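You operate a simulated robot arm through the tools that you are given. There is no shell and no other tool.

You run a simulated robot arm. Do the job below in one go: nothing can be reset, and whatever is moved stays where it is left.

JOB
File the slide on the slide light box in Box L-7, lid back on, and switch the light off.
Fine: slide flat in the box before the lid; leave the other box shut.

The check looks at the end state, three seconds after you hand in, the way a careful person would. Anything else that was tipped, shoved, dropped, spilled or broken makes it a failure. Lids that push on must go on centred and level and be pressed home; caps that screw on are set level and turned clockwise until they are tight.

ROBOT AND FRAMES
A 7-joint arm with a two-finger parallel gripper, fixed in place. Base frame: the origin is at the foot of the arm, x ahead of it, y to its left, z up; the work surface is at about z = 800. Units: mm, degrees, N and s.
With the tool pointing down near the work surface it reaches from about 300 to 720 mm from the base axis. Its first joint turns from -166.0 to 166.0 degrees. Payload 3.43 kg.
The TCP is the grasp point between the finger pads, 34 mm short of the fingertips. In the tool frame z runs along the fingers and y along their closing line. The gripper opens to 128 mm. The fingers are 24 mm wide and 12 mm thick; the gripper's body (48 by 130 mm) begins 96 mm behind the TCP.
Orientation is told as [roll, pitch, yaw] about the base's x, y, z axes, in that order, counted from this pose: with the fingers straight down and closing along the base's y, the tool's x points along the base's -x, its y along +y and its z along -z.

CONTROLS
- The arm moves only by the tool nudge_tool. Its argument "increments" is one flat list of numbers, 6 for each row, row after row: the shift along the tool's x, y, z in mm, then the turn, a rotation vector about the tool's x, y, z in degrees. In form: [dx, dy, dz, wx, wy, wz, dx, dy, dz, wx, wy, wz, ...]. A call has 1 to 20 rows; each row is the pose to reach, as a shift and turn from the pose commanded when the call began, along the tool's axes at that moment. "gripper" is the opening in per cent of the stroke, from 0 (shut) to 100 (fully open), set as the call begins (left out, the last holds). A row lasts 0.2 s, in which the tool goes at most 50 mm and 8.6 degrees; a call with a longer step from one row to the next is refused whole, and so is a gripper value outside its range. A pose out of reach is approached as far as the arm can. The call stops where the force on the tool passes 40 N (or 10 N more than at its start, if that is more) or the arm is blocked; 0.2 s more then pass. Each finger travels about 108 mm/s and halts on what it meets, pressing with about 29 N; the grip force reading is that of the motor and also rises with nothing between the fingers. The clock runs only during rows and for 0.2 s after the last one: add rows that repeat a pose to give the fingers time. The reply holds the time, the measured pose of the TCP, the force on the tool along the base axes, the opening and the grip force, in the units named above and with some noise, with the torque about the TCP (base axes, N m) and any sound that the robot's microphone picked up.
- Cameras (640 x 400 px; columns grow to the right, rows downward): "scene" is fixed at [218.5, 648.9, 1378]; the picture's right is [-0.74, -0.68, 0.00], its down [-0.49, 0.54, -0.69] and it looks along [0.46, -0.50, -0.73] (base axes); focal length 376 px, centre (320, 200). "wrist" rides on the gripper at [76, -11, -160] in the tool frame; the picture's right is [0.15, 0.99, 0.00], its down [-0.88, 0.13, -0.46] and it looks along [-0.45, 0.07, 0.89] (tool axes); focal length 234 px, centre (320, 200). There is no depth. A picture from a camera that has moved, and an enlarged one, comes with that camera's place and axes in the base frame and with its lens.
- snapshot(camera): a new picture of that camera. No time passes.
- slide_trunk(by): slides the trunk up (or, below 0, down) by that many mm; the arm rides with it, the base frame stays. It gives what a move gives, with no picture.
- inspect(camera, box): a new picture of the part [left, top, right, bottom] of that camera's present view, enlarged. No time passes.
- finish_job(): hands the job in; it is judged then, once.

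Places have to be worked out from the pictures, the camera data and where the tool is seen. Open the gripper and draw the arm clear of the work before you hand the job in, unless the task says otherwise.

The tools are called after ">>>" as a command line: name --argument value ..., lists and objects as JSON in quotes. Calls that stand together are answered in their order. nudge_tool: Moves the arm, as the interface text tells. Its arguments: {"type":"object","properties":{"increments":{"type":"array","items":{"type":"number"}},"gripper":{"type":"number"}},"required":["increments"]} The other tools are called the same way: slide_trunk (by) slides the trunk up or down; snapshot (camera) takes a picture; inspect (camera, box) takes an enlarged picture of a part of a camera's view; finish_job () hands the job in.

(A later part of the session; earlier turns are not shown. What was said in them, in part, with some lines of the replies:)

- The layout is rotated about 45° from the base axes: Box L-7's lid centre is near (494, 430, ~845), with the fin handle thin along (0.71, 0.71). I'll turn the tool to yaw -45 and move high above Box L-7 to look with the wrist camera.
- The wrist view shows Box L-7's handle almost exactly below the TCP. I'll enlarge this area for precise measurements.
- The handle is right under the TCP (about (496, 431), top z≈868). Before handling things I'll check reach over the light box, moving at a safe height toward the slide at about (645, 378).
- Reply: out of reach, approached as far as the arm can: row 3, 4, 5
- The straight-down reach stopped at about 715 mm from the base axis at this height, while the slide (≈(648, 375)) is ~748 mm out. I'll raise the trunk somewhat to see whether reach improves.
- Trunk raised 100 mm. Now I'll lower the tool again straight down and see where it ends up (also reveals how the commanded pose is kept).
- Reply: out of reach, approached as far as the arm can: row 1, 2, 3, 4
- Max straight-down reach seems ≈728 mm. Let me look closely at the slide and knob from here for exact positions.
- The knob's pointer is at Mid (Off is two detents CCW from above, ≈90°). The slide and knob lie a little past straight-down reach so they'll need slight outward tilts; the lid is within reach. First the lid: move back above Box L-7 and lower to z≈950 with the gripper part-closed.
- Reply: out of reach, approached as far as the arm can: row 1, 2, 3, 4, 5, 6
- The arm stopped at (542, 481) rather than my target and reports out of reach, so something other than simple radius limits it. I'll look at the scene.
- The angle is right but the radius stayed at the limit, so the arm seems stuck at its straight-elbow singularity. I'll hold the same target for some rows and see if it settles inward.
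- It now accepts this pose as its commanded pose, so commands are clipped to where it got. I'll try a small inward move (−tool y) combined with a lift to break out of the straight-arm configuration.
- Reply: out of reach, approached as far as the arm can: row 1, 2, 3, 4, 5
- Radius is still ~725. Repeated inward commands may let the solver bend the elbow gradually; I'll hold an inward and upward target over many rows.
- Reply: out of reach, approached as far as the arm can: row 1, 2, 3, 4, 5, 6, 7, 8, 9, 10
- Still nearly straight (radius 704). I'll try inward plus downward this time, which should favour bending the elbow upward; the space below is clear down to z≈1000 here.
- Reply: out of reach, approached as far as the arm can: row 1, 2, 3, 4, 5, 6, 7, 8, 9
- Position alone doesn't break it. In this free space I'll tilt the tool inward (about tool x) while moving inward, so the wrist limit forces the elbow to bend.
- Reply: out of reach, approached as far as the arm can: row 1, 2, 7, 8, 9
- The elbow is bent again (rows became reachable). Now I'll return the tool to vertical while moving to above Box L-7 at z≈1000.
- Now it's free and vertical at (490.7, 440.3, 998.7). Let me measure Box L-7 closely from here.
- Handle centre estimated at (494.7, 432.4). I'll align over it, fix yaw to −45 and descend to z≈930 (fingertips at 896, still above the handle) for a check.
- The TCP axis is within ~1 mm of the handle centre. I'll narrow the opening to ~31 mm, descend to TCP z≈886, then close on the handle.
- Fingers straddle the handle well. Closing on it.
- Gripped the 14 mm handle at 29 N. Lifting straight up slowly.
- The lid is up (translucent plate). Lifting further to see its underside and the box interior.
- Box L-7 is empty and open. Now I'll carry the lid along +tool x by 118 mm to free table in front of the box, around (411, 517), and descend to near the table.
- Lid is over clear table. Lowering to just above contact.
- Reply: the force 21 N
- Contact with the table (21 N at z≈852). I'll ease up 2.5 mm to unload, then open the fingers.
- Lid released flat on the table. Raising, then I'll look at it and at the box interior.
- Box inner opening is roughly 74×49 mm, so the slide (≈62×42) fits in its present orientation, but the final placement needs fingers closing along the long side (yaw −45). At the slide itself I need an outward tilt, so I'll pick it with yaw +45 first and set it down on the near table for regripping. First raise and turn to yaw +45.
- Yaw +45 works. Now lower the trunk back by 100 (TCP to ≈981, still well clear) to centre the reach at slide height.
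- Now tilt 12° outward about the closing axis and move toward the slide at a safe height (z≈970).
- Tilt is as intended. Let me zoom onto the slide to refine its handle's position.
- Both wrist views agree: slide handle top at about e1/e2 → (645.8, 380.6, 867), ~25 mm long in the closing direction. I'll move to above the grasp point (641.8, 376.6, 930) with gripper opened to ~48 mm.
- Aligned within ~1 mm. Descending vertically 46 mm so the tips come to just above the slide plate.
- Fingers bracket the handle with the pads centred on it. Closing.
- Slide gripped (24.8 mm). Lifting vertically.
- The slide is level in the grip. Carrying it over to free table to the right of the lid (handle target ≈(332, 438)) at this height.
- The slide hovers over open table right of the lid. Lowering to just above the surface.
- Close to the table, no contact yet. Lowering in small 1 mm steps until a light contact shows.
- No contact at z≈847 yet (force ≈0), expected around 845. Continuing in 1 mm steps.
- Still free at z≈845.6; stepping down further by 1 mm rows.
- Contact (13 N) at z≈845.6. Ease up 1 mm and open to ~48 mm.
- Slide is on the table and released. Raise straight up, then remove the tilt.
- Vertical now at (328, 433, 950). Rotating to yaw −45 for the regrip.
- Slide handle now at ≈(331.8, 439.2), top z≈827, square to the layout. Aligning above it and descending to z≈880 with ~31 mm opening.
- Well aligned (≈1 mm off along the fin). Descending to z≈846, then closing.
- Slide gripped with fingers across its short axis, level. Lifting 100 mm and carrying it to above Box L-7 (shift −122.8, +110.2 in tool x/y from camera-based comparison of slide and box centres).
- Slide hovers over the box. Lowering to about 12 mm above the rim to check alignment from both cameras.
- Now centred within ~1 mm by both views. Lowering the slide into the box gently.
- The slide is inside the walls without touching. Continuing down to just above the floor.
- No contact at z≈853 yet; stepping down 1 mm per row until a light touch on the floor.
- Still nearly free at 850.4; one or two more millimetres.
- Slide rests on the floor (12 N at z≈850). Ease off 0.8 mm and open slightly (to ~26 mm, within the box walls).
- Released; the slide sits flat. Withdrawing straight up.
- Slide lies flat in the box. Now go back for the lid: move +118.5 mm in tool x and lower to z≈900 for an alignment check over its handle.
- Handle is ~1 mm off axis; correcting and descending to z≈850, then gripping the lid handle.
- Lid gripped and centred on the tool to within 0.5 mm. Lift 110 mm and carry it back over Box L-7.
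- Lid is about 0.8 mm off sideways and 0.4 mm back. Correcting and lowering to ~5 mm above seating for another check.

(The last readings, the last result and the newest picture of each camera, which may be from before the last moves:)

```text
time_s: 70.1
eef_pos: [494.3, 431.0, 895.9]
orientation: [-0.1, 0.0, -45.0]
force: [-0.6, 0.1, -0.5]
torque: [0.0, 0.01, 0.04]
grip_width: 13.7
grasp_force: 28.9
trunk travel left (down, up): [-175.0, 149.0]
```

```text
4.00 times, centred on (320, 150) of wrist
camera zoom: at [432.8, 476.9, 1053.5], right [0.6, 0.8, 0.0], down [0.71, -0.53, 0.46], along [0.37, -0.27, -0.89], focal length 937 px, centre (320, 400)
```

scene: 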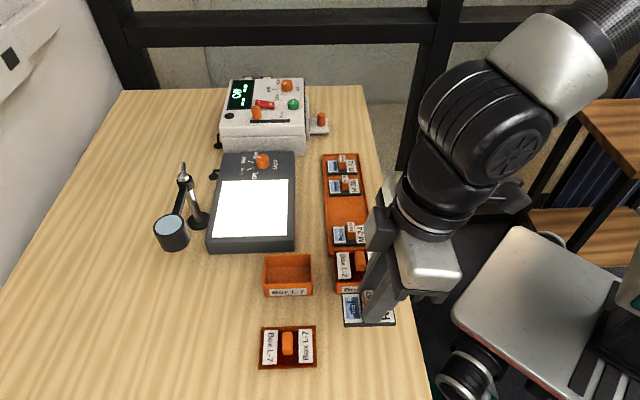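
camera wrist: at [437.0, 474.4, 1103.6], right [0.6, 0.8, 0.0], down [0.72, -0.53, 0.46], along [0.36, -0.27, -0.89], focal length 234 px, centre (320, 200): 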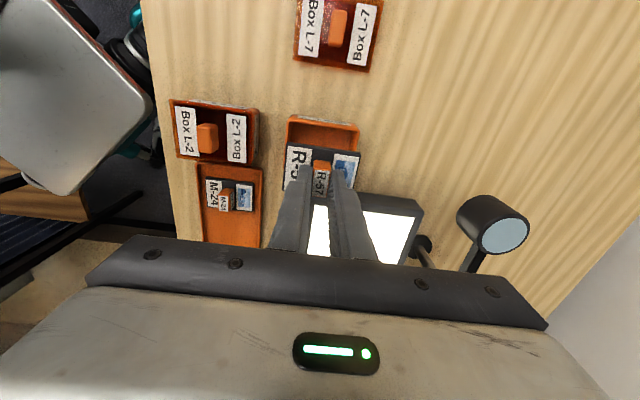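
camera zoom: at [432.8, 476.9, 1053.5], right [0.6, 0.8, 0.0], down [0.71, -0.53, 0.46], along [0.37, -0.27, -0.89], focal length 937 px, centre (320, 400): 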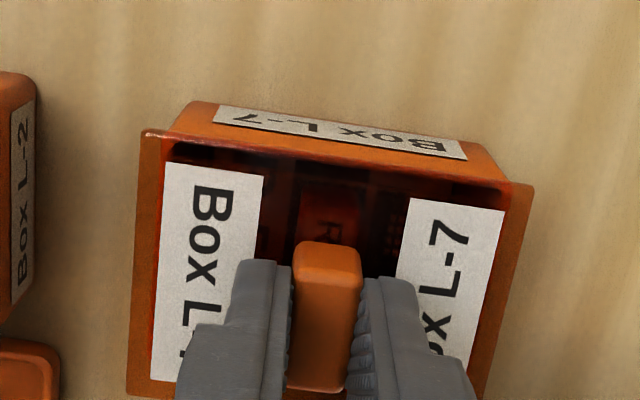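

The scene view now shows the lid centred side to side to within ~0.1 mm. Lowering gently toward seating.

>>> nudge_tool --increments '[0, 0, 2, 0, 0, 0, 0, 0, 4, 0, 0, 0, 0, 0, 6, 0, 0, 0, 0, 0, 7, 0, 0, 0, 0, 0, 7, 0, 0, 0]'

>>> inspect --camera "scene" --box '[255, 240, 320, 300]'

```text
time_s: 71.3
eef_pos: [494.6, 430.4, 888.5]
orientation: [0.1, -0.1, -45.0]
force: [-0.2, 0.0, -0.4]
torque: [0.01, 0.03, 0.01]
grip_width: 13.6
grasp_force: 28.8
trunk travel left (down, up): [-175.0, 149.0]
```

```text
6.67 times, centred on (288, 270) of scene
camera zoom: at [218.5, 648.9, 1378.0], right [-0.74, -0.68, 0.0], down [-0.49, 0.54, -0.69], along [0.46, -0.5, -0.73], focal length 2508 px, centre (537, -267)
```

zoom: 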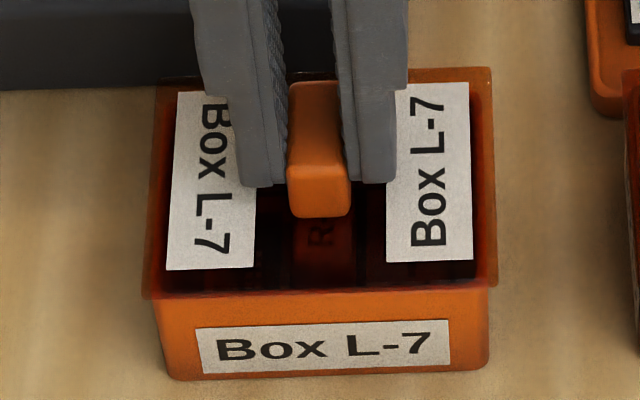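

No contact force yet at 888.5; the lid's plug should be entering. Stepping down by 1 mm rows.

>>> nudge_tool --increments '[0, 0, 1, 0, 0, 0, 0, 0, 2, 0, 0, 0, 0, 0, 2, 0, 0, 0]'

```text
time_s: 72.1
eef_pos: [494.4, 431.3, 886.4]
orientation: [0.1, 0.0, -44.9]
force: [0.2, -1.0, -0.8]
torque: [0.0, 0.01, 0.01]
grip_width: 13.8
grasp_force: 28.9
trunk travel left (down, up): [-175.0, 149.0]
```

Still free at 886.4; continuing by 1 mm rows.

>>> nudge_tool --increments '[0, 0, 1, 0, 0, 0, 0, 0, 2, 0, 0, 0, 0, 0, 3, 0, 0, 0, 0, 0, 3, 0, 0, 0]'

>>> inspect --camera "scene" --box '[255, 240, 320, 300]'

```text
time_s: 73.1
eef_pos: [495.0, 432.4, 885.7]
orientation: [0.1, 0.0, -45.0]
force: [0.4, -0.7, 11.8]
torque: [-0.07, 0.06, 0.0]
grip_width: 13.8
grasp_force: 28.8
trunk travel left (down, up): [-175.0, 149.0]
```

```text
6.67 times, centred on (288, 270) of scene
camera zoom: at [218.5, 648.9, 1378.0], right [-0.74, -0.68, 0.0], down [-0.49, 0.54, -0.69], along [0.46, -0.5, -0.73], focal length 2508 px, centre (537, -267)
```

zoom: 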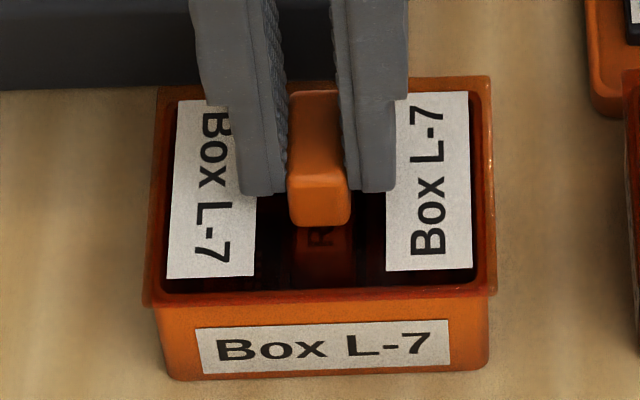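

Contact at 885.7 with 12 N — the same height as its original seated pose. Press it home with about 2 mm more command.

>>> nudge_tool --increments '[0, 0, 1, 0, 0, 0, 0, 0, 2, 0, 0, 0, 0, 0, 2, 0, 0, 0]'

```text
time_s: 73.9
eef_pos: [494.9, 433.3, 884.6]
orientation: [0.3, 0.0, -45.0]
force: [1.4, 1.3, 23.1]
torque: [0.04, -0.01, -0.03]
grip_width: 13.4
grasp_force: 28.8
trunk travel left (down, up): [-175.0, 149.0]
```

23 N and no further travel beyond compliance. A bit more pressure, then I'll unload, release, and compare against Box L-2's seated lid.

>>> nudge_tool --increments '[0, 0, 1, 0, 0, 0, 0, 0, 1.8, 0, 0, 0, 0, 0, 1.8, 0, 0, 0]'

>>> nudge_tool --increments '[0, 0, -3, 0, 0, 0, 0, 0, -5, 0, 0, 0, 0, 0, -5, 0, 0, 0]'

```text
time_s: 74.7
eef_pos: [494.3, 431.2, 881.6]
orientation: [0.1, 0.0, -44.9]
force: [2.6, 2.4, 24.6]
torque: [0.09, -0.08, -0.03]
grip_width: 13.3
grasp_force: 28.6
trunk travel left (down, up): [-175.0, 149.0]
```

```text
time_s: 75.5
eef_pos: [494.0, 430.7, 883.7]
orientation: [-0.3, 0.0, -45.0]
force: [-0.1, -0.3, 0.1]
torque: [0.0, -0.01, -0.04]
grip_width: 13.7
grasp_force: 29.3
trunk travel left (down, up): [-175.0, 149.0]
```

The fingers slid ~2 mm down the handle under load, so the lid may have been lifted slightly on unloading. Lower again to light contact before releasing.

>>> nudge_tool --increments '[0, 0, 1, 0, 0, 0, 0, 0, 2, 0, 0, 0, 0, 0, 3, 0, 0, 0, 0, 0, 3, 0, 0, 0]'

>>> inspect --camera "scene" --box '[255, 240, 320, 300]'

```text
time_s: 76.5
eef_pos: [493.0, 431.3, 881.5]
orientation: [-0.2, 0.0, -45.0]
force: [0.0, 0.3, -0.1]
torque: [0.03, 0.03, 0.05]
grip_width: 13.7
grasp_force: 28.9
trunk travel left (down, up): [-175.0, 149.0]
```

```text
6.67 times, centred on (288, 270) of scene
camera zoom: at [218.5, 648.9, 1378.0], right [-0.74, -0.68, 0.0], down [-0.49, 0.54, -0.69], along [0.46, -0.5, -0.73], focal length 2508 px, centre (537, -267)
```

zoom: 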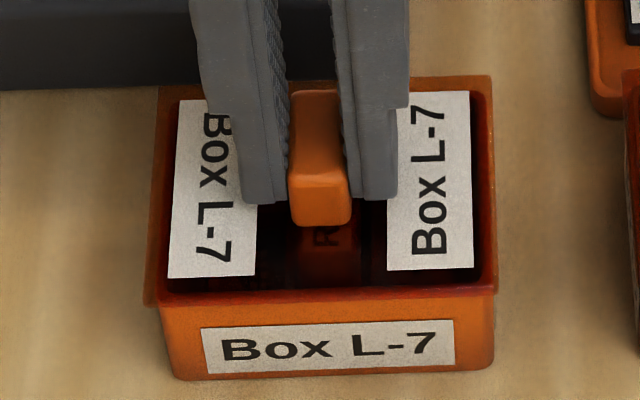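

Force still ≈0; box seems shifted by about 1 mm. I'll step down a little more to find the contact, then release.

>>> nudge_tool --increments '[0, 0, 1, 0, 0, 0, 0, 0, 1.5, 0, 0, 0, 0, 0, 1.5, 0, 0, 0]'

```text
time_s: 77.3
eef_pos: [493.5, 431.6, 882.4]
orientation: [0.1, 0.0, -45.0]
force: [-0.4, 0.2, 10.9]
torque: [-0.06, 0.06, 0.03]
grip_width: 13.6
grasp_force: 28.6
trunk travel left (down, up): [-175.0, 149.0]
```

Contact again (11 N). Opening the fingers here.

>>> nudge_tool --increments '[0, 0, 0, 0, 0, 0, 0, 0, 0, 0, 0, 0]' --gripper 24

>>> nudge_tool --increments '[0, 0, -10, 0, 0, 0, 0, 0, -30, 0, 0, 0, 0, 0, -60, 0, 0, 0, 0, 0, -60, 0, 0, 0]'

>>> inspect --camera "scene" --box '[240, 230, 400, 330]'

>>> inspect --camera "scene" --box '[255, 240, 320, 300]'

>>> inspect --camera "wrist" --box '[240, 80, 400, 190]'

```text
time_s: 77.9
eef_pos: [494.0, 431.6, 879.8]
orientation: [-0.2, -0.1, -44.9]
force: [-0.3, -0.1, -0.1]
torque: [0.02, -0.01, -0.01]
grip_width: 30.6
grasp_force: 0.1
trunk travel left (down, up): [-175.0, 149.0]
```

```text
time_s: 78.9
eef_pos: [493.8, 429.7, 940.9]
orientation: [0.0, 0.0, -45.1]
force: [1.2, 0.3, 0.1]
torque: [0.02, -0.01, 0.03]
grip_width: 30.5
grasp_force: 0.1
trunk travel left (down, up): [-175.0, 149.0]
```

```text
4.00 times, centred on (320, 280) of scene
camera zoom: at [218.5, 648.9, 1378.0], right [-0.74, -0.68, 0.0], down [-0.49, 0.54, -0.69], along [0.46, -0.5, -0.73], focal length 1504 px, centre (320, -120)
```

zoom: 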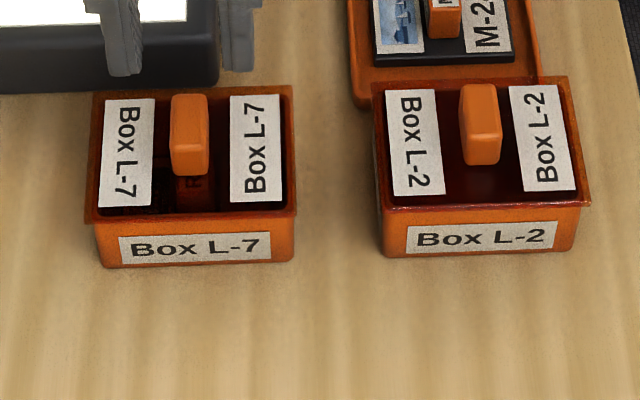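

```text
6.67 times, centred on (288, 270) of scene
camera zoom: at [218.5, 648.9, 1378.0], right [-0.74, -0.68, 0.0], down [-0.49, 0.54, -0.69], along [0.46, -0.5, -0.73], focal length 2508 px, centre (537, -267)
```

zoom: 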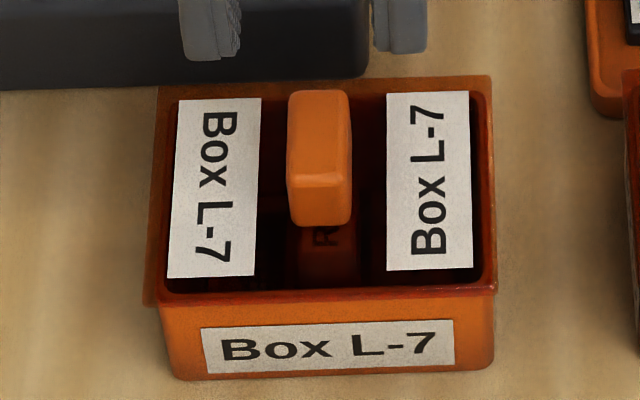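

```text
3.64 times, centred on (320, 135) of wrist
camera zoom: at [432.6, 476.2, 1098.5], right [0.6, 0.8, 0.0], down [0.71, -0.53, 0.46], along [0.37, -0.27, -0.89], focal length 852 px, centre (320, 436)
```

zoom: 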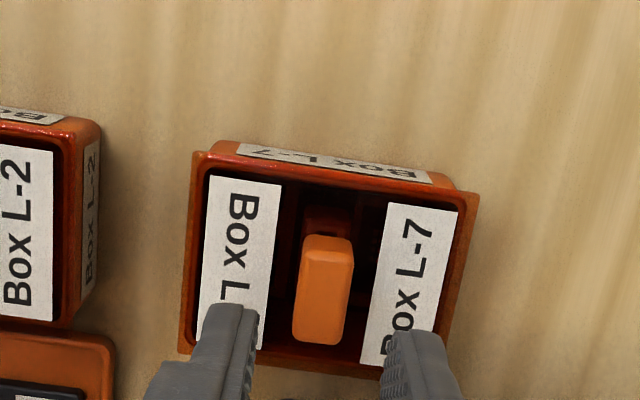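

Lid is on and looks level. I'll repeat the very same enlarged scene view I took at the start, for direct comparison with the originally seated lid.

>>> inspect --camera "scene" --box '[255, 240, 325, 305]'

>>> inspect --camera "scene" --box '[325, 240, 395, 305]'

```text
6.15 times, centred on (290, 272) of scene
camera zoom: at [218.5, 648.9, 1378.0], right [-0.74, -0.68, 0.0], down [-0.49, 0.54, -0.69], along [0.46, -0.5, -0.73], focal length 2315 px, centre (505, -246)
```

zoom: 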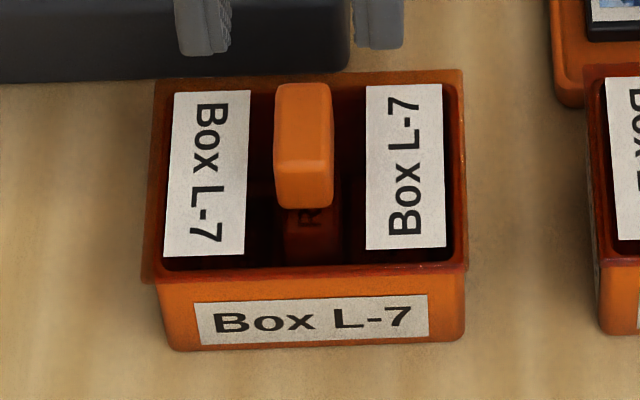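

```text
6.15 times, centred on (360, 272) of scene
camera zoom: at [218.5, 648.9, 1378.0], right [-0.74, -0.68, 0.0], down [-0.49, 0.54, -0.69], along [0.46, -0.5, -0.73], focal length 2315 px, centre (74, -246)
```

zoom: 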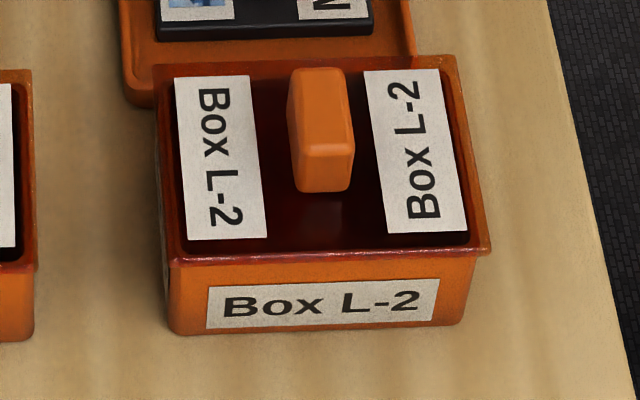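

Heights match the originally seated lid to within a pixel, with the lid centred within ~0.5 mm. For assurance I'll press on top of the handle with the closed fingertips: close, then descend toward z≈904.

>>> nudge_tool --increments '[0, 0, 0, 0, 0, 0, 0, 0, 0, 0, 0, 0, 0, 0, 15, 0, 0, 0, 0, 0, 30, 0, 0, 0, 0, 0, 34, 0, 0, 0, 0, 0, 34, 0, 0, 0]' --gripper 0

>>> inspect --camera "scene" --box '[255, 230, 325, 295]'

>>> inspect --camera "wrist" --box '[260, 110, 380, 200]'

```text
time_s: 80.3
eef_pos: [495.1, 430.8, 906.6]
orientation: [0.0, 0.0, -45.1]
force: [0.4, 0.2, 0.2]
torque: [0.01, 0.03, 0.01]
grip_width: 0.0
grasp_force: 28.4
trunk travel left (down, up): [-175.0, 149.0]
```

```text
6.15 times, centred on (290, 262) of scene
camera zoom: at [218.5, 648.9, 1378.0], right [-0.74, -0.68, 0.0], down [-0.49, 0.54, -0.69], along [0.46, -0.5, -0.73], focal length 2315 px, centre (505, -185)
```

zoom: 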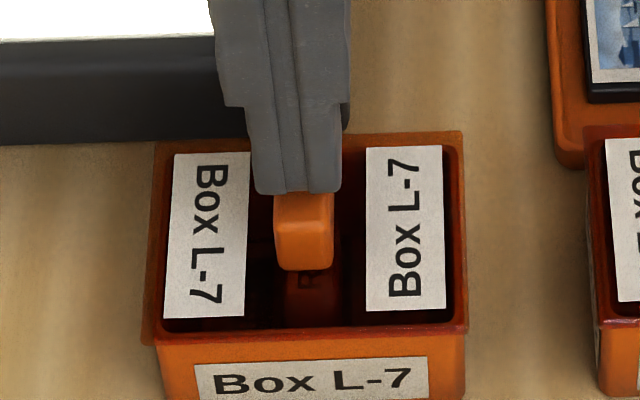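

```text
4.44 times, centred on (320, 155) of wrist
camera zoom: at [432.9, 476.7, 1064.4], right [0.6, 0.8, 0.0], down [0.71, -0.53, 0.46], along [0.37, -0.27, -0.89], focal length 1041 px, centre (320, 400)
```

zoom: 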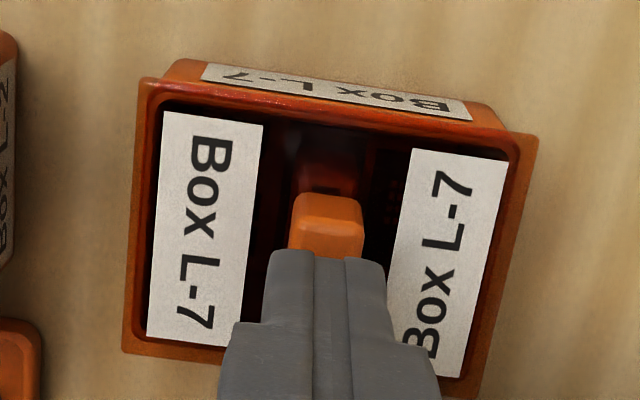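

Fingertips are over the handle, ~1.2 mm to the left. Correct that and press down in 1 mm steps.

>>> nudge_tool --increments '[0, -1.2, 1, 0, 0, 0, 0, -1.2, 2, 0, 0, 0, 0, -1.2, 3, 0, 0, 0, 0, -1.2, 4, 0, 0, 0, 0, -1.2, 5, 0, 0, 0, 0, -1.2, 5, 0, 0, 0]'

```text
time_s: 81.7
eef_pos: [494.5, 431.0, 901.1]
orientation: [-0.1, 0.0, -44.9]
force: [-0.2, 1.0, 0.1]
torque: [0.0, 0.0, 0.0]
grip_width: 0.2
grasp_force: 28.4
trunk travel left (down, up): [-175.0, 149.0]
```

Not yet in contact at 901; continuing in 1 mm steps.

>>> nudge_tool --increments '[0, 0, 1, 0, 0, 0, 0, 0, 2, 0, 0, 0, 0, 0, 3, 0, 0, 0, 0, 0, 3, 0, 0, 0]'

```text
time_s: 82.7
eef_pos: [493.2, 430.4, 898.7]
orientation: [0.2, 0.0, -45.0]
force: [0.4, -0.5, 8.2]
torque: [0.01, -0.02, 0.02]
grip_width: 0.1
grasp_force: 28.8
trunk travel left (down, up): [-175.0, 149.0]
```

Contact at ≈899 (8 N). Pressing a bit more firmly.

>>> nudge_tool --increments '[0, 0, 1, 0, 0, 0, 0, 0, 2, 0, 0, 0, 0, 0, 3, 0, 0, 0, 0, 0, 3, 0, 0, 0]'

```text
time_s: 83.7
eef_pos: [493.8, 430.1, 898.9]
orientation: [0.3, 0.0, -45.0]
force: [-0.2, 0.3, 32.0]
torque: [0.04, 0.02, 0.0]
grip_width: 0.0
grasp_force: 28.7
trunk travel left (down, up): [-175.0, 149.0]
```

32 N with no further travel: the lid is fully home. Raising well clear now.

>>> nudge_tool --increments '[0, 0, -5, 0, 0, 0, 0, 0, -25, 0, 0, 0, 0, 0, -60, 0, 0, 0, 0, 0, -105, 0, 0, 0, 0, 0, -105, 0, 0, 0]' --gripper 0

>>> snapshot --camera "scene"

```text
time_s: 84.9
eef_pos: [494.7, 429.4, 1002.1]
orientation: [-0.1, 0.1, -45.0]
force: [0.0, -0.5, -0.4]
torque: [0.03, 0.03, 0.01]
grip_width: 0.0
grasp_force: 28.7
trunk travel left (down, up): [-175.0, 149.0]
```

```text
taken
```

scene: 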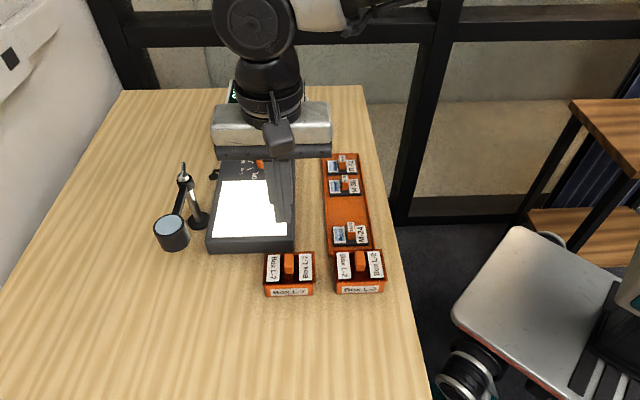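

Lid done; the other objects look undisturbed. Next is the knob at ≈(721, 286), which must turn ~90° CCW. I'll test how far the wrist can yaw (toward +100°) here in free space first.

>>> nudge_tool --increments '[0, 0, 0, 0, 0, -7.5, 0, 0, 0, 0, 0, -15, 0, 0, 0, 0, 0, -22.5, 0, 0, 0, 0, 0, -30, 0, 0, 0, 0, 0, -37.5, 0, 0, 0, 0, 0, -45, 0, 0, 0, 0, 0, -52.5, 0, 0, 0, 0, 0, -60, 0, 0, 0, 0, 0, -67.5, 0, 0, 0, 0, 0, -75, 0, 0, 0, 0, 0, -82.5, 0, 0, 0, 0, 0, -90, 0, 0, 0, 0, 0, -97.5, 0, 0, 0, 0, 0, -105, 0, 0, 0, 0, 0, -112.5, 0, 0, 0, 0, 0, -120, 0, 0, 0, 0, 0, -127.5, 0, 0, 0, 0, 0, -135, 0, 0, 0, 0, 0, -142.5, 0, 0, 0, 0, 0, -145]'

```text
time_s: 89.1
eef_pos: [493.9, 430.5, 1000.3]
orientation: [0.0, 0.1, 100.0]
force: [-0.6, 0.5, -1.0]
torque: [-0.02, 0.01, -0.01]
grip_width: 0.0
grasp_force: 28.9
trunk travel left (down, up): [-175.0, 149.0]
```

Yaw range up to +100° works. Now rotate back to yaw −10 while moving toward the knob side (590, 320, 1000), opening the gripper to ~50 mm.

>>> nudge_tool --increments '[8.4, -5, 0, 0, 0, 7.34, 16.7, -10, 0, 0, 0, 14.67, 25.1, -15.1, 0, 0, 0, 22, 33.5, -20.1, 0, 0, 0, 29.33, 41.8, -25.1, 0, 0, 0, 36.67, 50.2, -30.1, 0, 0, 0, 44, 58.6, -35.1, 0, 0, 0, 51.33, 66.9, -40.2, 0, 0, 0, 58.67, 75.3, -45.2, 0, 0, 0, 66, 83.7, -50.2, 0, 0, 0, 73.33, 92, -55.2, 0, 0, 0, 80.67, 100.4, -60.2, 0, 0, 0, 88, 108.8, -65.3, 0, 0, 0, 95.33, 117.1, -70.3, 0, 0, 0, 102.67, 125.5, -75.3, 0, 0, 0, 110, 125.5, -75.3, 0, 0, 0, 110]' --gripper 40

>>> snapshot --camera "wrist"

```text
time_s: 92.5
eef_pos: [589.3, 319.7, 999.5]
orientation: [-0.1, 0.0, -10.1]
force: [0.6, 0.4, -0.5]
torque: [0.02, 0.01, -0.01]
grip_width: 50.9
grasp_force: 0.1
trunk travel left (down, up): [-175.0, 149.0]
```

```text
taken
camera wrist: at [512.9, 321.8, 1158.1], right [0.03, 1.0, 0.0], down [0.89, -0.03, 0.46], along [0.46, -0.01, -0.89], focal length 234 px, centre (320, 200)
```

wrist: 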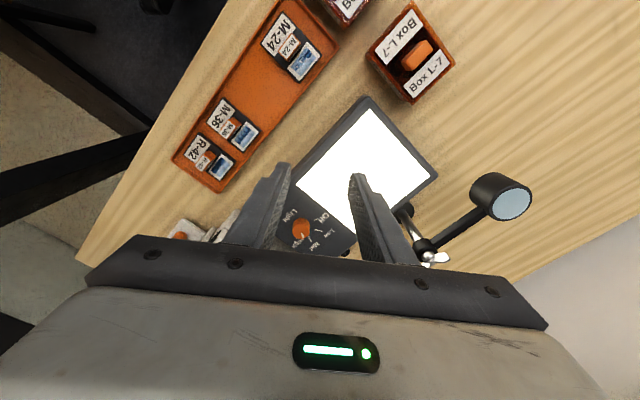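

Now tilt 20° outward and move to the pre-grasp above the knob (710.6, 287.8, 938), well inside the reach limit thanks to the tilt.

>>> nudge_tool --increments '[-25, -2.1, 5, 0, -4, 0, -50, -4.2, 15, 0, -8, 0, -75, -6.2, 27, 0, -12, 0, -100, -8.3, 42, 0, -16, 0, -125, -10.4, 61.5, 0, -20, 0, -125, -10.4, 61.5, 0, -20, 0]'

>>> snapshot --camera "wrist"

>>> inspect --camera "wrist" --box '[250, 90, 400, 200]'

>>> snapshot --camera "scene"

```text
time_s: 93.9
eef_pos: [710.4, 287.6, 939.5]
orientation: [0.0, -20.1, -10.1]
force: [0.4, 0.5, -1.1]
torque: [0.0, 0.02, 0.0]
grip_width: 51.1
grasp_force: 0.1
trunk travel left (down, up): [-175.0, 149.0]
```

```text
taken
camera wrist: at [585.3, 298.2, 1061.5], right [0.04, 1.0, -0.05], down [0.68, 0.01, 0.73], along [0.73, -0.06, -0.68], focal length 234 px, centre (320, 200)
```

wrist: 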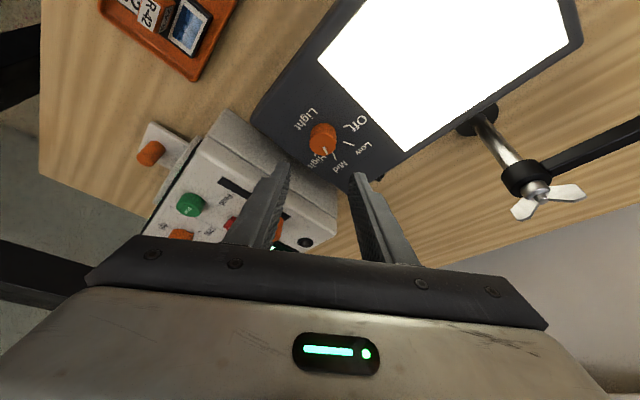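

```text
3.64 times, centred on (325, 145) of wrist
camera zoom: at [585.3, 298.2, 1061.5], right [0.04, 1.0, -0.05], down [0.68, 0.01, 0.73], along [0.73, -0.06, -0.68], focal length 852 px, centre (302, 400)
```

zoom: 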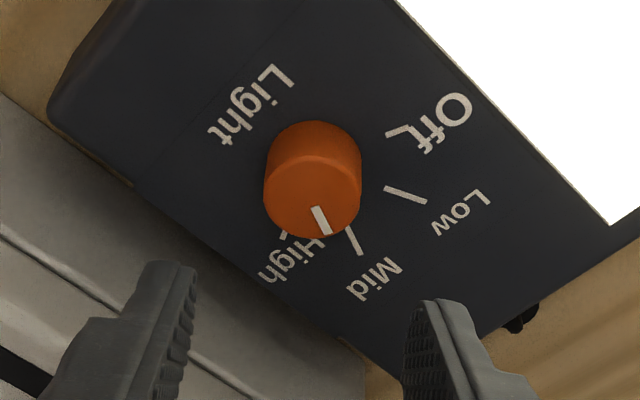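

```text
taken
```

scene: 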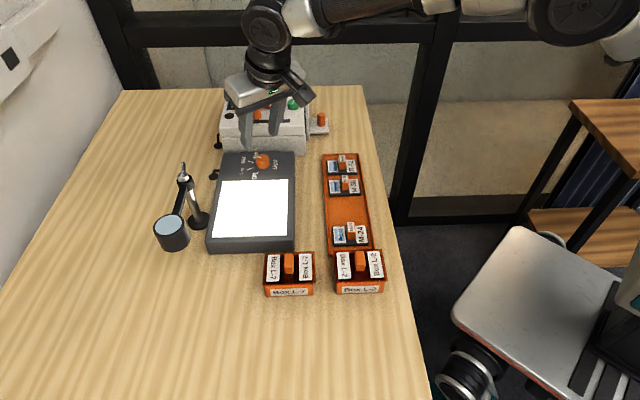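

Refined: knob centre ≈(720.5, 286.4), top z≈858.5, Ø27; pointer at Mid (≈20° base angle), Off tick at ≈112° → turn +90°. Descending the tilted, open fingers around the knob to TCP z≈890 first.

>>> nudge_tool --increments '[6, 0.2, 14, 0, 0, 0, 12, 0.4, 30, 0, 0, 0, 17.7, 0.4, 44.7, 0, 0, 0, 17.7, 0.4, 44.7, 0, 0, 0]'

>>> inspect --camera "wrist" --box '[250, 110, 400, 210]'

>>> inspect --camera "scene" --box '[210, 110, 320, 190]'

```text
time_s: 94.9
eef_pos: [709.1, 288.0, 890.9]
orientation: [-0.1, -20.0, -10.0]
force: [0.7, -0.7, 0.2]
torque: [-0.01, 0.02, -0.01]
grip_width: 51.2
grasp_force: 0.0
trunk travel left (down, up): [-175.0, 149.0]
```

```text
4.00 times, centred on (325, 160) of wrist
camera zoom: at [583.3, 299.4, 1013.5], right [0.04, 1.0, -0.05], down [0.68, 0.01, 0.73], along [0.73, -0.06, -0.68], focal length 937 px, centre (300, 360)
```

zoom: 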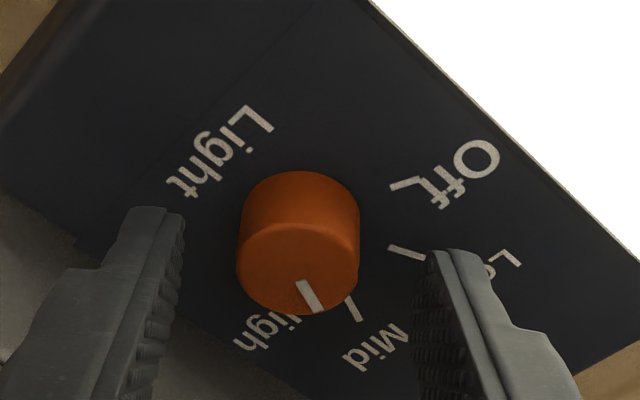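

```text
5.00 times, centred on (265, 150) of scene
camera zoom: at [218.5, 648.9, 1378.0], right [-0.74, -0.68, 0.0], down [-0.49, 0.54, -0.69], along [0.46, -0.5, -0.73], focal length 1881 px, centre (595, 450)
```

zoom: 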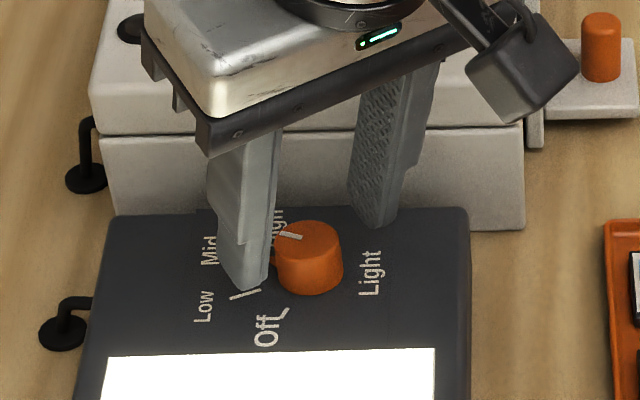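

The knob is centred between the fingers (tool y offset ≈0). Descending the last 10.5 mm, leaving ~4 mm above the panel.

>>> nudge_tool --increments '[1.8, 0, 5, 0, 0, 0, 3.6, 0, 9.9, 0, 0, 0, 3.6, 0, 9.9, 0, 0, 0]'

>>> inspect --camera "wrist" --box '[250, 110, 400, 210]'

>>> inspect --camera "scene" --box '[220, 130, 300, 185]'

```text
time_s: 95.7
eef_pos: [710.0, 288.5, 880.5]
orientation: [0.1, -20.0, -10.0]
force: [1.5, 0.7, 0.2]
torque: [-0.02, -0.02, 0.02]
grip_width: 51.3
grasp_force: 0.1
trunk travel left (down, up): [-175.0, 149.0]
```

```text
4.00 times, centred on (325, 160) of wrist
camera zoom: at [583.5, 299.3, 1003.0], right [0.04, 1.0, -0.05], down [0.68, 0.01, 0.73], along [0.73, -0.06, -0.68], focal length 937 px, centre (300, 360)
```

zoom: 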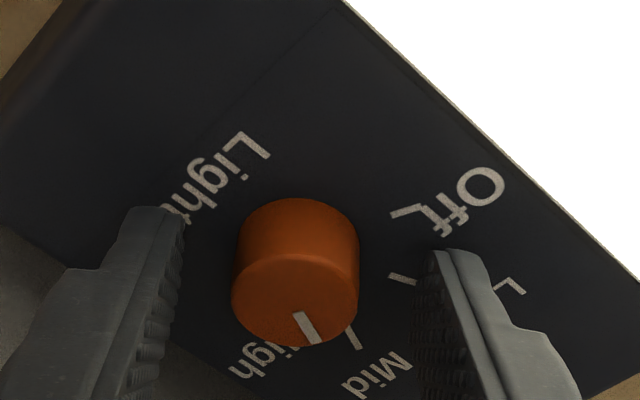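

```text
7.27 times, centred on (260, 158) of scene
camera zoom: at [218.5, 648.9, 1378.0], right [-0.74, -0.68, 0.0], down [-0.49, 0.54, -0.69], along [0.46, -0.5, -0.73], focal length 2735 px, centre (756, 509)
```

zoom: 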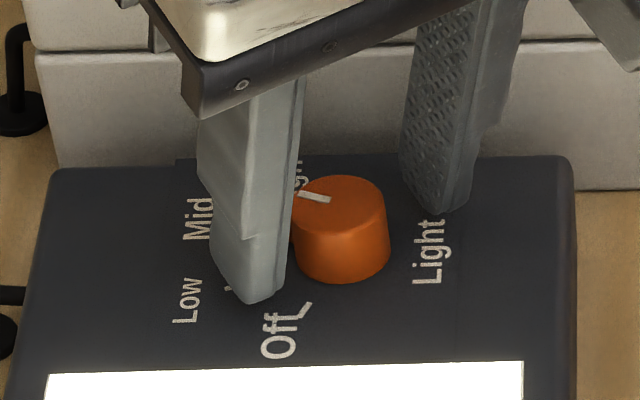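

Fingers straddle the knob. Closing onto it.

>>> nudge_tool --increments '[0, 0, 0, 0, 0, 0, 0, 0, 0, 0, 0, 0, 0, 0, 0, 0, 0, 0]' --gripper 0

>>> inspect --camera "wrist" --box '[250, 110, 400, 210]'

```text
time_s: 96.5
eef_pos: [710.6, 288.0, 880.3]
orientation: [-0.1, -20.1, -10.0]
force: [-1.5, -2.9, 0.9]
torque: [-0.13, 0.01, -0.05]
grip_width: 27.2
grasp_force: 44.9
trunk travel left (down, up): [-175.0, 149.0]
```

```text
4.00 times, centred on (325, 160) of wrist
camera zoom: at [583.5, 298.8, 1003.0], right [0.04, 1.0, -0.05], down [0.68, 0.01, 0.73], along [0.73, -0.06, -0.68], focal length 937 px, centre (300, 360)
```

zoom: 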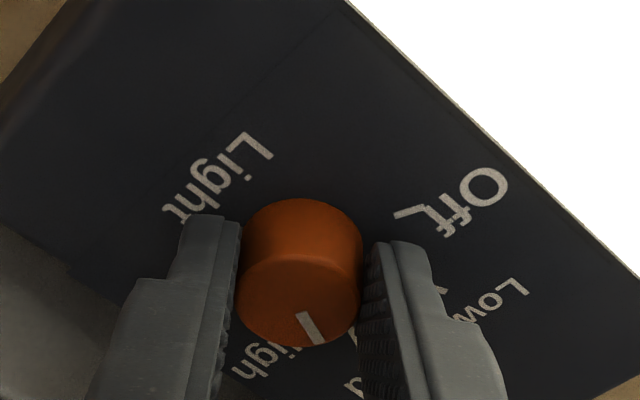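

Knob gripped (27.2 mm). Now rotate rigidly about the vertical knob axis, first 45° CCW (to Low), keeping the TCP on its small circle around the knob axis.

>>> nudge_tool --increments '[-0.05, -1.06, 0.02, -1.924, 0, -5.286, -0.19, -2.11, 0.07, -3.848, 0, -10.572, -0.44, -3.14, 0.16, -5.771, 0, -15.857, -0.77, -4.13, 0.28, -7.695, 0, -21.143, -1.2, -5.09, 0.44, -9.619, 0, -26.429, -1.71, -6.0, 0.62, -11.543, 0, -31.715, -2.3, -6.85, 0.84, -13.466, 0, -37.001, -2.97, -7.64, 1.08, -15.39, 0, -42.286, -2.97, -7.64, 1.08, -15.39, 0, -42.286]'

>>> snapshot --camera "wrist"

>>> inspect --camera "scene" --box '[200, 120, 320, 200]'

```text
time_s: 98.5
eef_pos: [711.1, 279.2, 881.4]
orientation: [0.0, -20.0, 35.0]
force: [-2.1, -11.9, 3.1]
torque: [-0.27, -0.12, -0.11]
grip_width: 27.2
grasp_force: 44.8
trunk travel left (down, up): [-175.0, 149.0]
```

```text
taken
camera wrist: at [614.7, 197.5, 1003.1], right [-0.68, 0.73, -0.05], down [0.47, 0.49, 0.73], along [0.56, 0.47, -0.68], focal length 234 px, centre (320, 200)
```

wrist: 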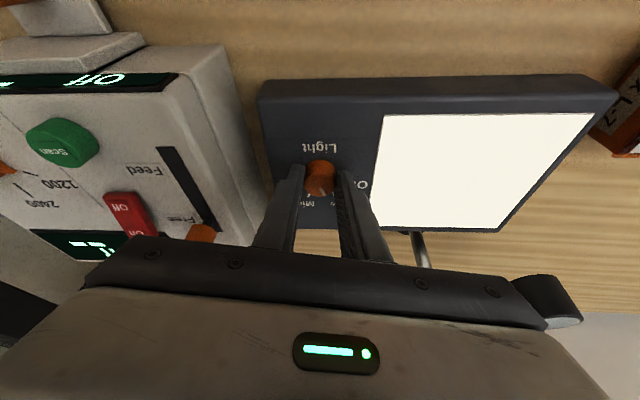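

```text
5.00 times, centred on (260, 160) of scene
camera zoom: at [218.5, 648.9, 1378.0], right [-0.74, -0.68, 0.0], down [-0.49, 0.54, -0.69], along [0.46, -0.5, -0.73], focal length 1881 px, centre (620, 400)
```

zoom: 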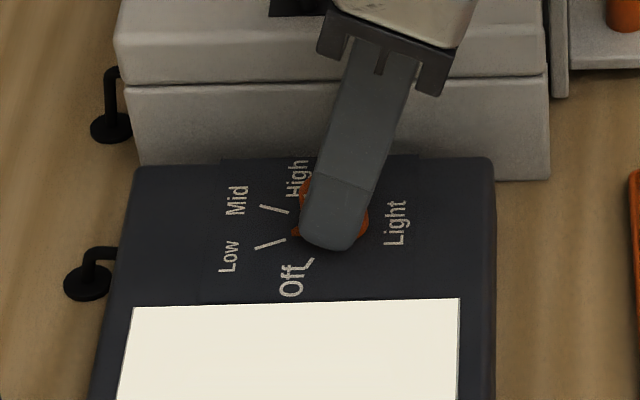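

The light dimmed to Low, so the grip turns the knob as planned; a ~10 N side force shows my axis estimate is ~0.8 mm off, which I'll correct. Now the second 45° (+2°), with tilt increasing from 20° to 32° to stay in reach.

>>> nudge_tool --increments '[0.53, -1.85, -0.19, -1.653, -1.199, -4.4, 0.64, -2.89, -0.23, -3.399, -2.394, -8.764, 0.68, -3.96, -0.25, -5.238, -3.581, -13.094, 0.62, -5.04, -0.23, -7.166, -4.758, -17.386, 0.47, -6.13, -0.17, -9.185, -5.916, -21.641, 0.23, -7.23, -0.09, -11.296, -7.054, -25.859, -0.1, -8.32, 0.04, -13.498, -8.168, -30.034, -0.53, -9.39, 0.19, -15.79, -9.253, -34.171, -1.04, -10.44, 0.38, -18.169, -10.305, -38.266, -1.65, -11.45, 0.6, -20.642, -11.319, -42.32, -1.65, -11.45, 0.6, -20.642, -11.319, -42.32]'

>>> inspect --camera "scene" --box '[200, 120, 320, 200]'

>>> snapshot --camera "wrist"

```text
time_s: 100.9
eef_pos: [719.6, 270.8, 878.3]
orientation: [0.1, -31.9, 82.0]
force: [-9.1, -15.4, -12.4]
torque: [-0.95, 0.25, -0.26]
grip_width: 27.5
grasp_force: 44.8
trunk travel left (down, up): [-175.0, 149.0]
```

```text
5.00 times, centred on (260, 160) of scene
camera zoom: at [218.5, 648.9, 1378.0], right [-0.74, -0.68, 0.0], down [-0.49, 0.54, -0.69], along [0.46, -0.5, -0.73], focal length 1881 px, centre (620, 400)
```

zoom: 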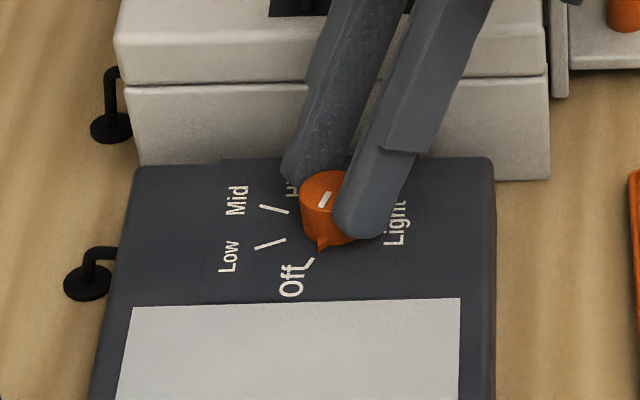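

```text
taken
camera wrist: at [709.9, 122.2, 972.6], right [-1.0, 0.01, -0.08], down [-0.06, 0.52, 0.85], along [0.05, 0.85, -0.52], focal length 234 px, centre (320, 200)
```

wrist: 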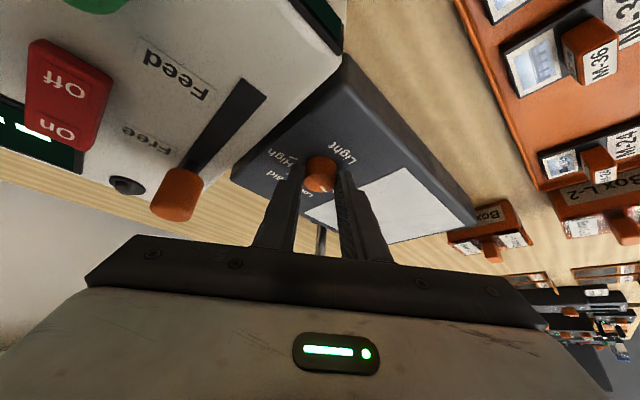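

The panel has gone dark and the pointer/nub aims at Off. The forces are from knob wind-up. Opening the gripper to release the knob.

>>> nudge_tool --increments '[0, 0, 0, 0, 0, 0, 0, 0, 0, 0, 0, 0]' --gripper 40

>>> inspect --camera "scene" --box '[220, 130, 300, 185]'

>>> inspect --camera "wrist" --box '[250, 120, 400, 220]'

```text
time_s: 101.5
eef_pos: [720.9, 272.8, 880.6]
orientation: [-0.1, -32.0, 82.0]
force: [1.2, -0.4, -0.1]
torque: [0.03, -0.01, 0.0]
grip_width: 51.2
grasp_force: 0.1
trunk travel left (down, up): [-175.0, 149.0]
```

```text
7.27 times, centred on (260, 158) of scene
camera zoom: at [218.5, 648.9, 1378.0], right [-0.74, -0.68, 0.0], down [-0.49, 0.54, -0.69], along [0.46, -0.5, -0.73], focal length 2735 px, centre (756, 509)
```

zoom: 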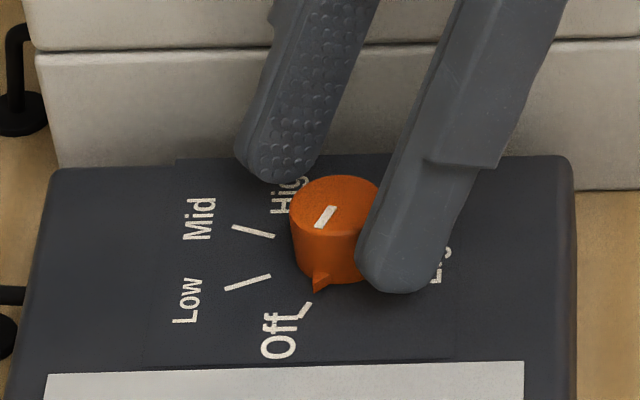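

```text
4.00 times, centred on (325, 170) of wrist
camera zoom: at [709.8, 123.7, 974.5], right [-1.0, 0.01, -0.08], down [-0.06, 0.52, 0.85], along [0.05, 0.86, -0.51], focal length 937 px, centre (300, 320)
```

zoom: 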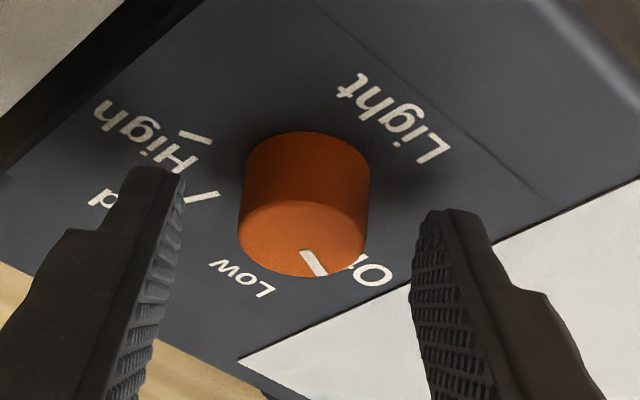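

Pointer sits on Off and the panel is dark. Withdraw: straight up 80 mm, then inward toward the base.

>>> nudge_tool --increments '[-6.6, 0, -10.6, 0, 0, 0, -18.5, 0, -29.7, 0, 0, 0, -31.8, 0, -50.9, 0, 0, 0, -42.4, 0, -67.8, 0, 0, 0, -25.6, 34.8, -78.3, 0, 0, 0, -8.9, 69.6, -88.7, 0, 0, 0, -8.9, 69.6, -88.7, 0, 0, 0]'

>>> snapshot --camera "scene"

```text
time_s: 103.1
eef_pos: [645.3, 242.9, 960.8]
orientation: [0.1, -32.0, 82.1]
force: [-0.1, 0.4, -0.1]
torque: [0.0, -0.03, 0.0]
grip_width: 51.2
grasp_force: 0.1
trunk travel left (down, up): [-175.0, 149.0]
```

```text
taken
```

scene: 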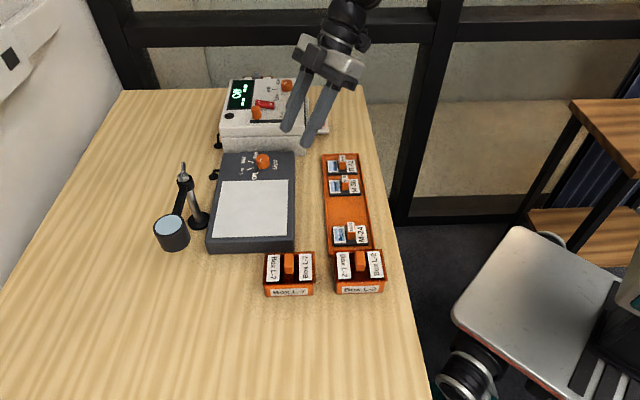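

Light is off and nothing else looks moved. Retracting further: remove tilt, rise, and move inward clear of the work.

>>> nudge_tool --increments '[4, 26, -21.4, 0, 6.4, 0, 8.1, 52, -42.8, 0, 12.8, 0, 12.1, 78, -64.1, 0, 19.2, 0, 16.2, 104, -85.5, 0, 25.6, 0, 20.2, 130, -106.9, 0, 32, 0, 20.2, 130, -106.9, 0, 32, 0]' --gripper 100

>>> snapshot --camera "scene"

>>> inspect --camera "scene" --box '[190, 140, 310, 215]'

>>> inspect --camera "scene" --box '[240, 230, 400, 330]'

```text
time_s: 104.5
eef_pos: [505.4, 186.9, 1040.5]
orientation: [0.0, 0.0, 82.1]
force: [0.2, 0.0, -0.1]
torque: [0.0, -0.04, 0.0]
grip_width: 128.3
grasp_force: 0.1
trunk travel left (down, up): [-175.0, 149.0]
```

```text
taken
```

scene: 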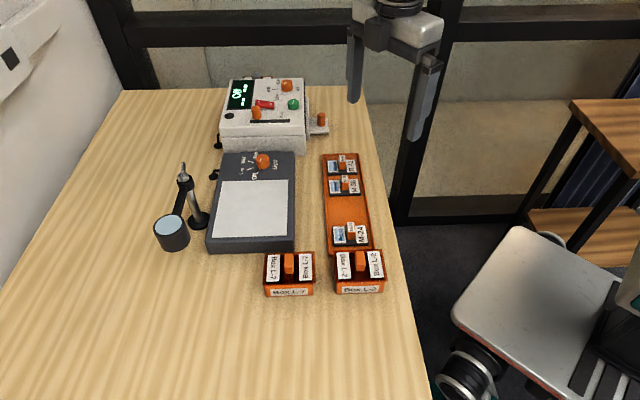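

```text
5.33 times, centred on (250, 178) of scene
camera zoom: at [218.5, 648.9, 1378.0], right [-0.74, -0.68, 0.0], down [-0.49, 0.54, -0.69], along [0.46, -0.5, -0.73], focal length 2006 px, centre (693, 320)
```

zoom: 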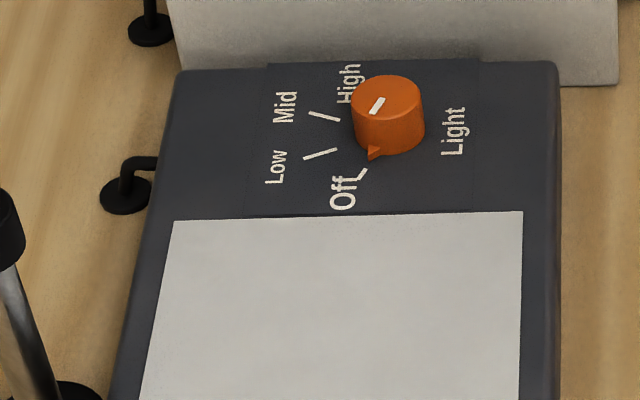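

```text
4.00 times, centred on (320, 280) of scene
camera zoom: at [218.5, 648.9, 1378.0], right [-0.74, -0.68, 0.0], down [-0.49, 0.54, -0.69], along [0.46, -0.5, -0.73], focal length 1504 px, centre (320, -120)
```

zoom: 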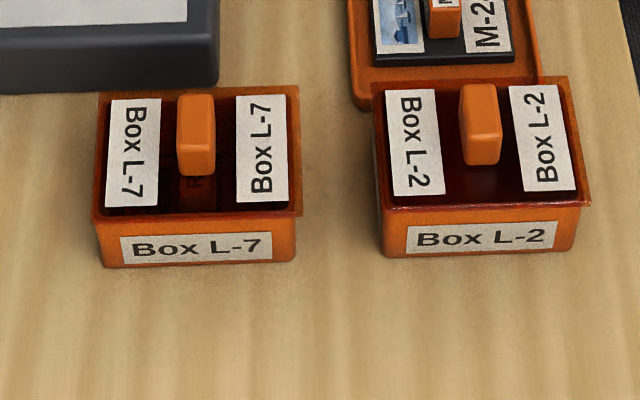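

The light is off and L-2 is untouched, but comparing views, the L-7 lid seems to have shifted ~2 mm sideways since I pressed it. I'll zoom in to judge its centring.

>>> inspect --camera "scene" --box '[255, 240, 325, 305]'

>>> inspect --camera "scene" --box '[256, 270, 286, 300]'

>>> inspect --camera "scene" --box '[295, 270, 325, 300]'

>>> inspect --camera "scene" --box '[328, 268, 358, 298]'

>>> inspect --camera "scene" --box '[365, 268, 395, 298]'

```text
6.15 times, centred on (290, 272) of scene
camera zoom: at [218.5, 648.9, 1378.0], right [-0.74, -0.68, 0.0], down [-0.49, 0.54, -0.69], along [0.46, -0.5, -0.73], focal length 2315 px, centre (505, -246)
```

zoom: 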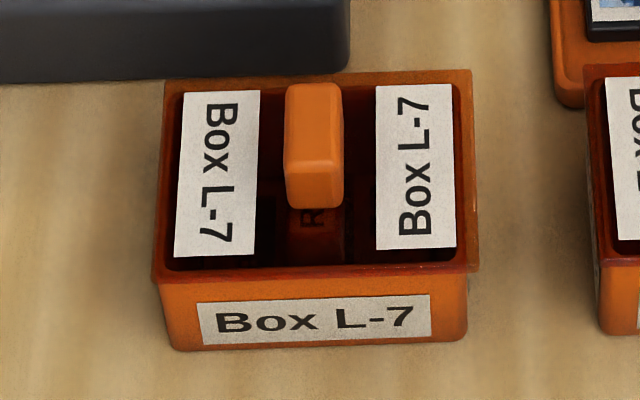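

```text
13.33 times, centred on (271, 285) of scene
camera zoom: at [218.5, 648.9, 1378.0], right [-0.74, -0.68, 0.0], down [-0.49, 0.54, -0.69], along [0.46, -0.5, -0.73], focal length 5015 px, centre (973, -933)
```

zoom: 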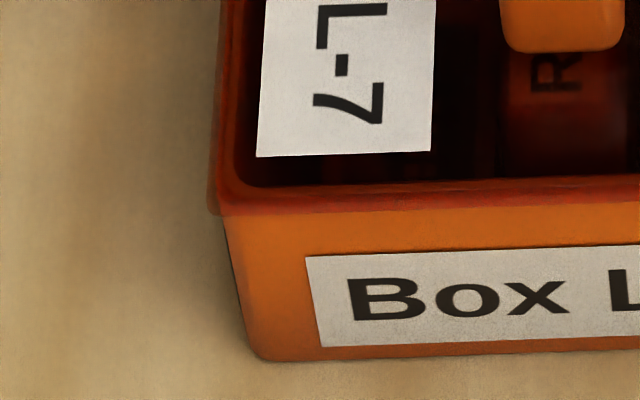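

```text
13.33 times, centred on (310, 285) of scene
camera zoom: at [218.5, 648.9, 1378.0], right [-0.74, -0.68, 0.0], down [-0.49, 0.54, -0.69], along [0.46, -0.5, -0.73], focal length 5015 px, centre (453, -933)
```

zoom: 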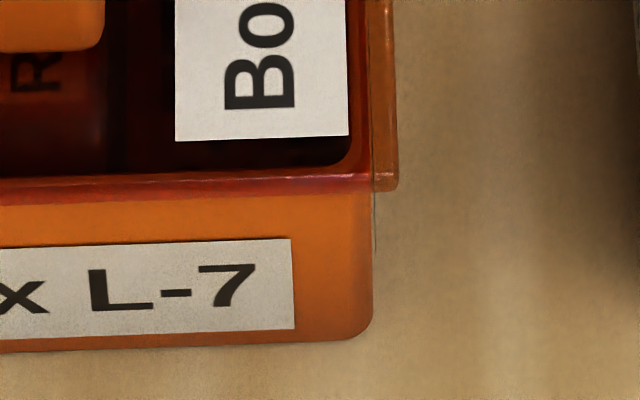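

```text
13.33 times, centred on (343, 283) of scene
camera zoom: at [218.5, 648.9, 1378.0], right [-0.74, -0.68, 0.0], down [-0.49, 0.54, -0.69], along [0.46, -0.5, -0.73], focal length 5015 px, centre (13, -907)
```

zoom: 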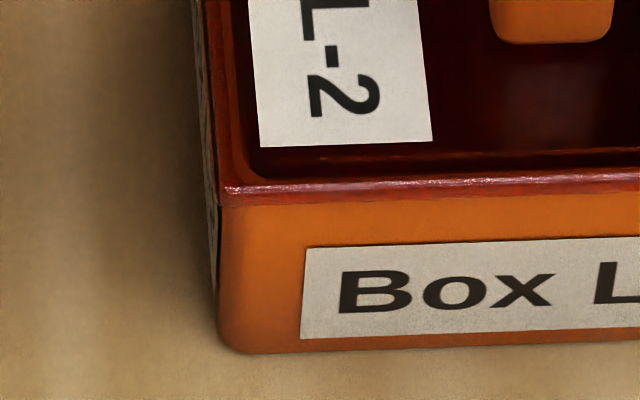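

```text
13.33 times, centred on (380, 283) of scene
camera zoom: at [218.5, 648.9, 1378.0], right [-0.74, -0.68, 0.0], down [-0.49, 0.54, -0.69], along [0.46, -0.5, -0.73], focal length 5015 px, centre (-480, -907)
```

zoom: 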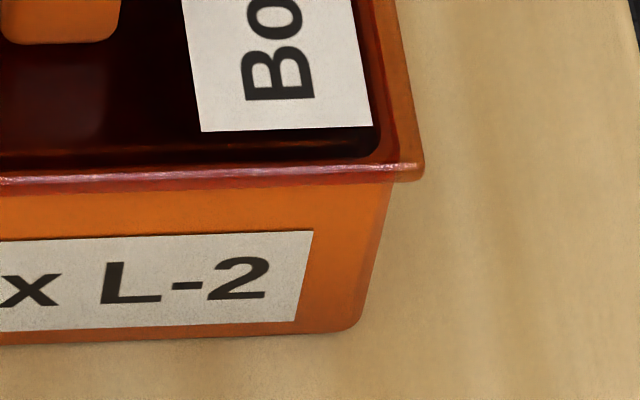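

Measured overhangs: left ≈1.8–2 mm, right ≈2.9 mm, so the lid is centred within ~0.6 mm, level, and seated at the same height as L-2's lid. Everything else is in place; I'll retract the arm a little more before handing in.

>>> nudge_tool --increments '[16.8, 31.3, -20, 0, 0, 0, 33.7, 62.6, -40, 0, 0, 0, 50.5, 93.9, -60, 0, 0, 0, 50.5, 93.9, -60, 0, 0, 0]'

>>> snapshot --camera "scene"

```text
time_s: 105.5
eef_pos: [404.7, 151.0, 1100.5]
orientation: [0.1, 0.0, 82.0]
force: [-0.9, 0.2, 0.8]
torque: [-0.01, -0.05, -0.03]
grip_width: 127.8
grasp_force: 0.0
trunk travel left (down, up): [-175.0, 149.0]
```

```text
taken
```

scene: 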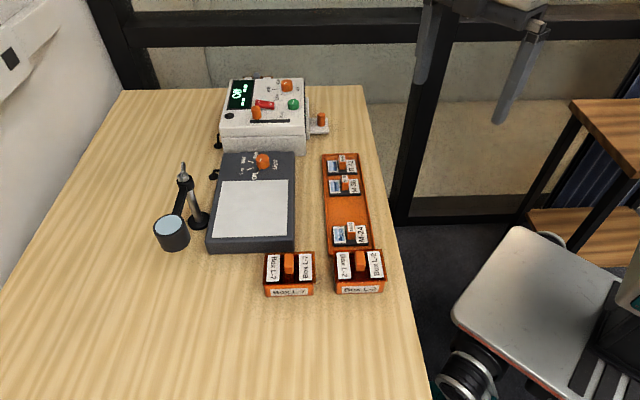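

The slide is flat in Box L-7 with its lid pressed on, the light is at Off, Box L-2 is still shut, and the arm is clear with the gripper open. Handing in the job.

>>> finish_job

```text
The job is handed in.
```

The slide (R-57) is filed flat in Box L-7, its lid is back on and pressed home, and the light box knob is at Off with the panel dark. I have handed the job in; no result has come back yet.

- **Lid:** I pressed it to about 32 N with no further travel. It sits level, about 0.6 mm off centre, and at the same height as the lid on Box L-2.
- **Box position:** Box L-7 itself moved by about 2 mm while I was pressing the lid.
- **Slide:** it was just out of straight-down reach, so I set it on the table once to regrip it before putting it in the box.
- **Everything else:** Box L-2 stayed shut, and the last pictures show nothing else moved. The gripper is open and the arm is clear.
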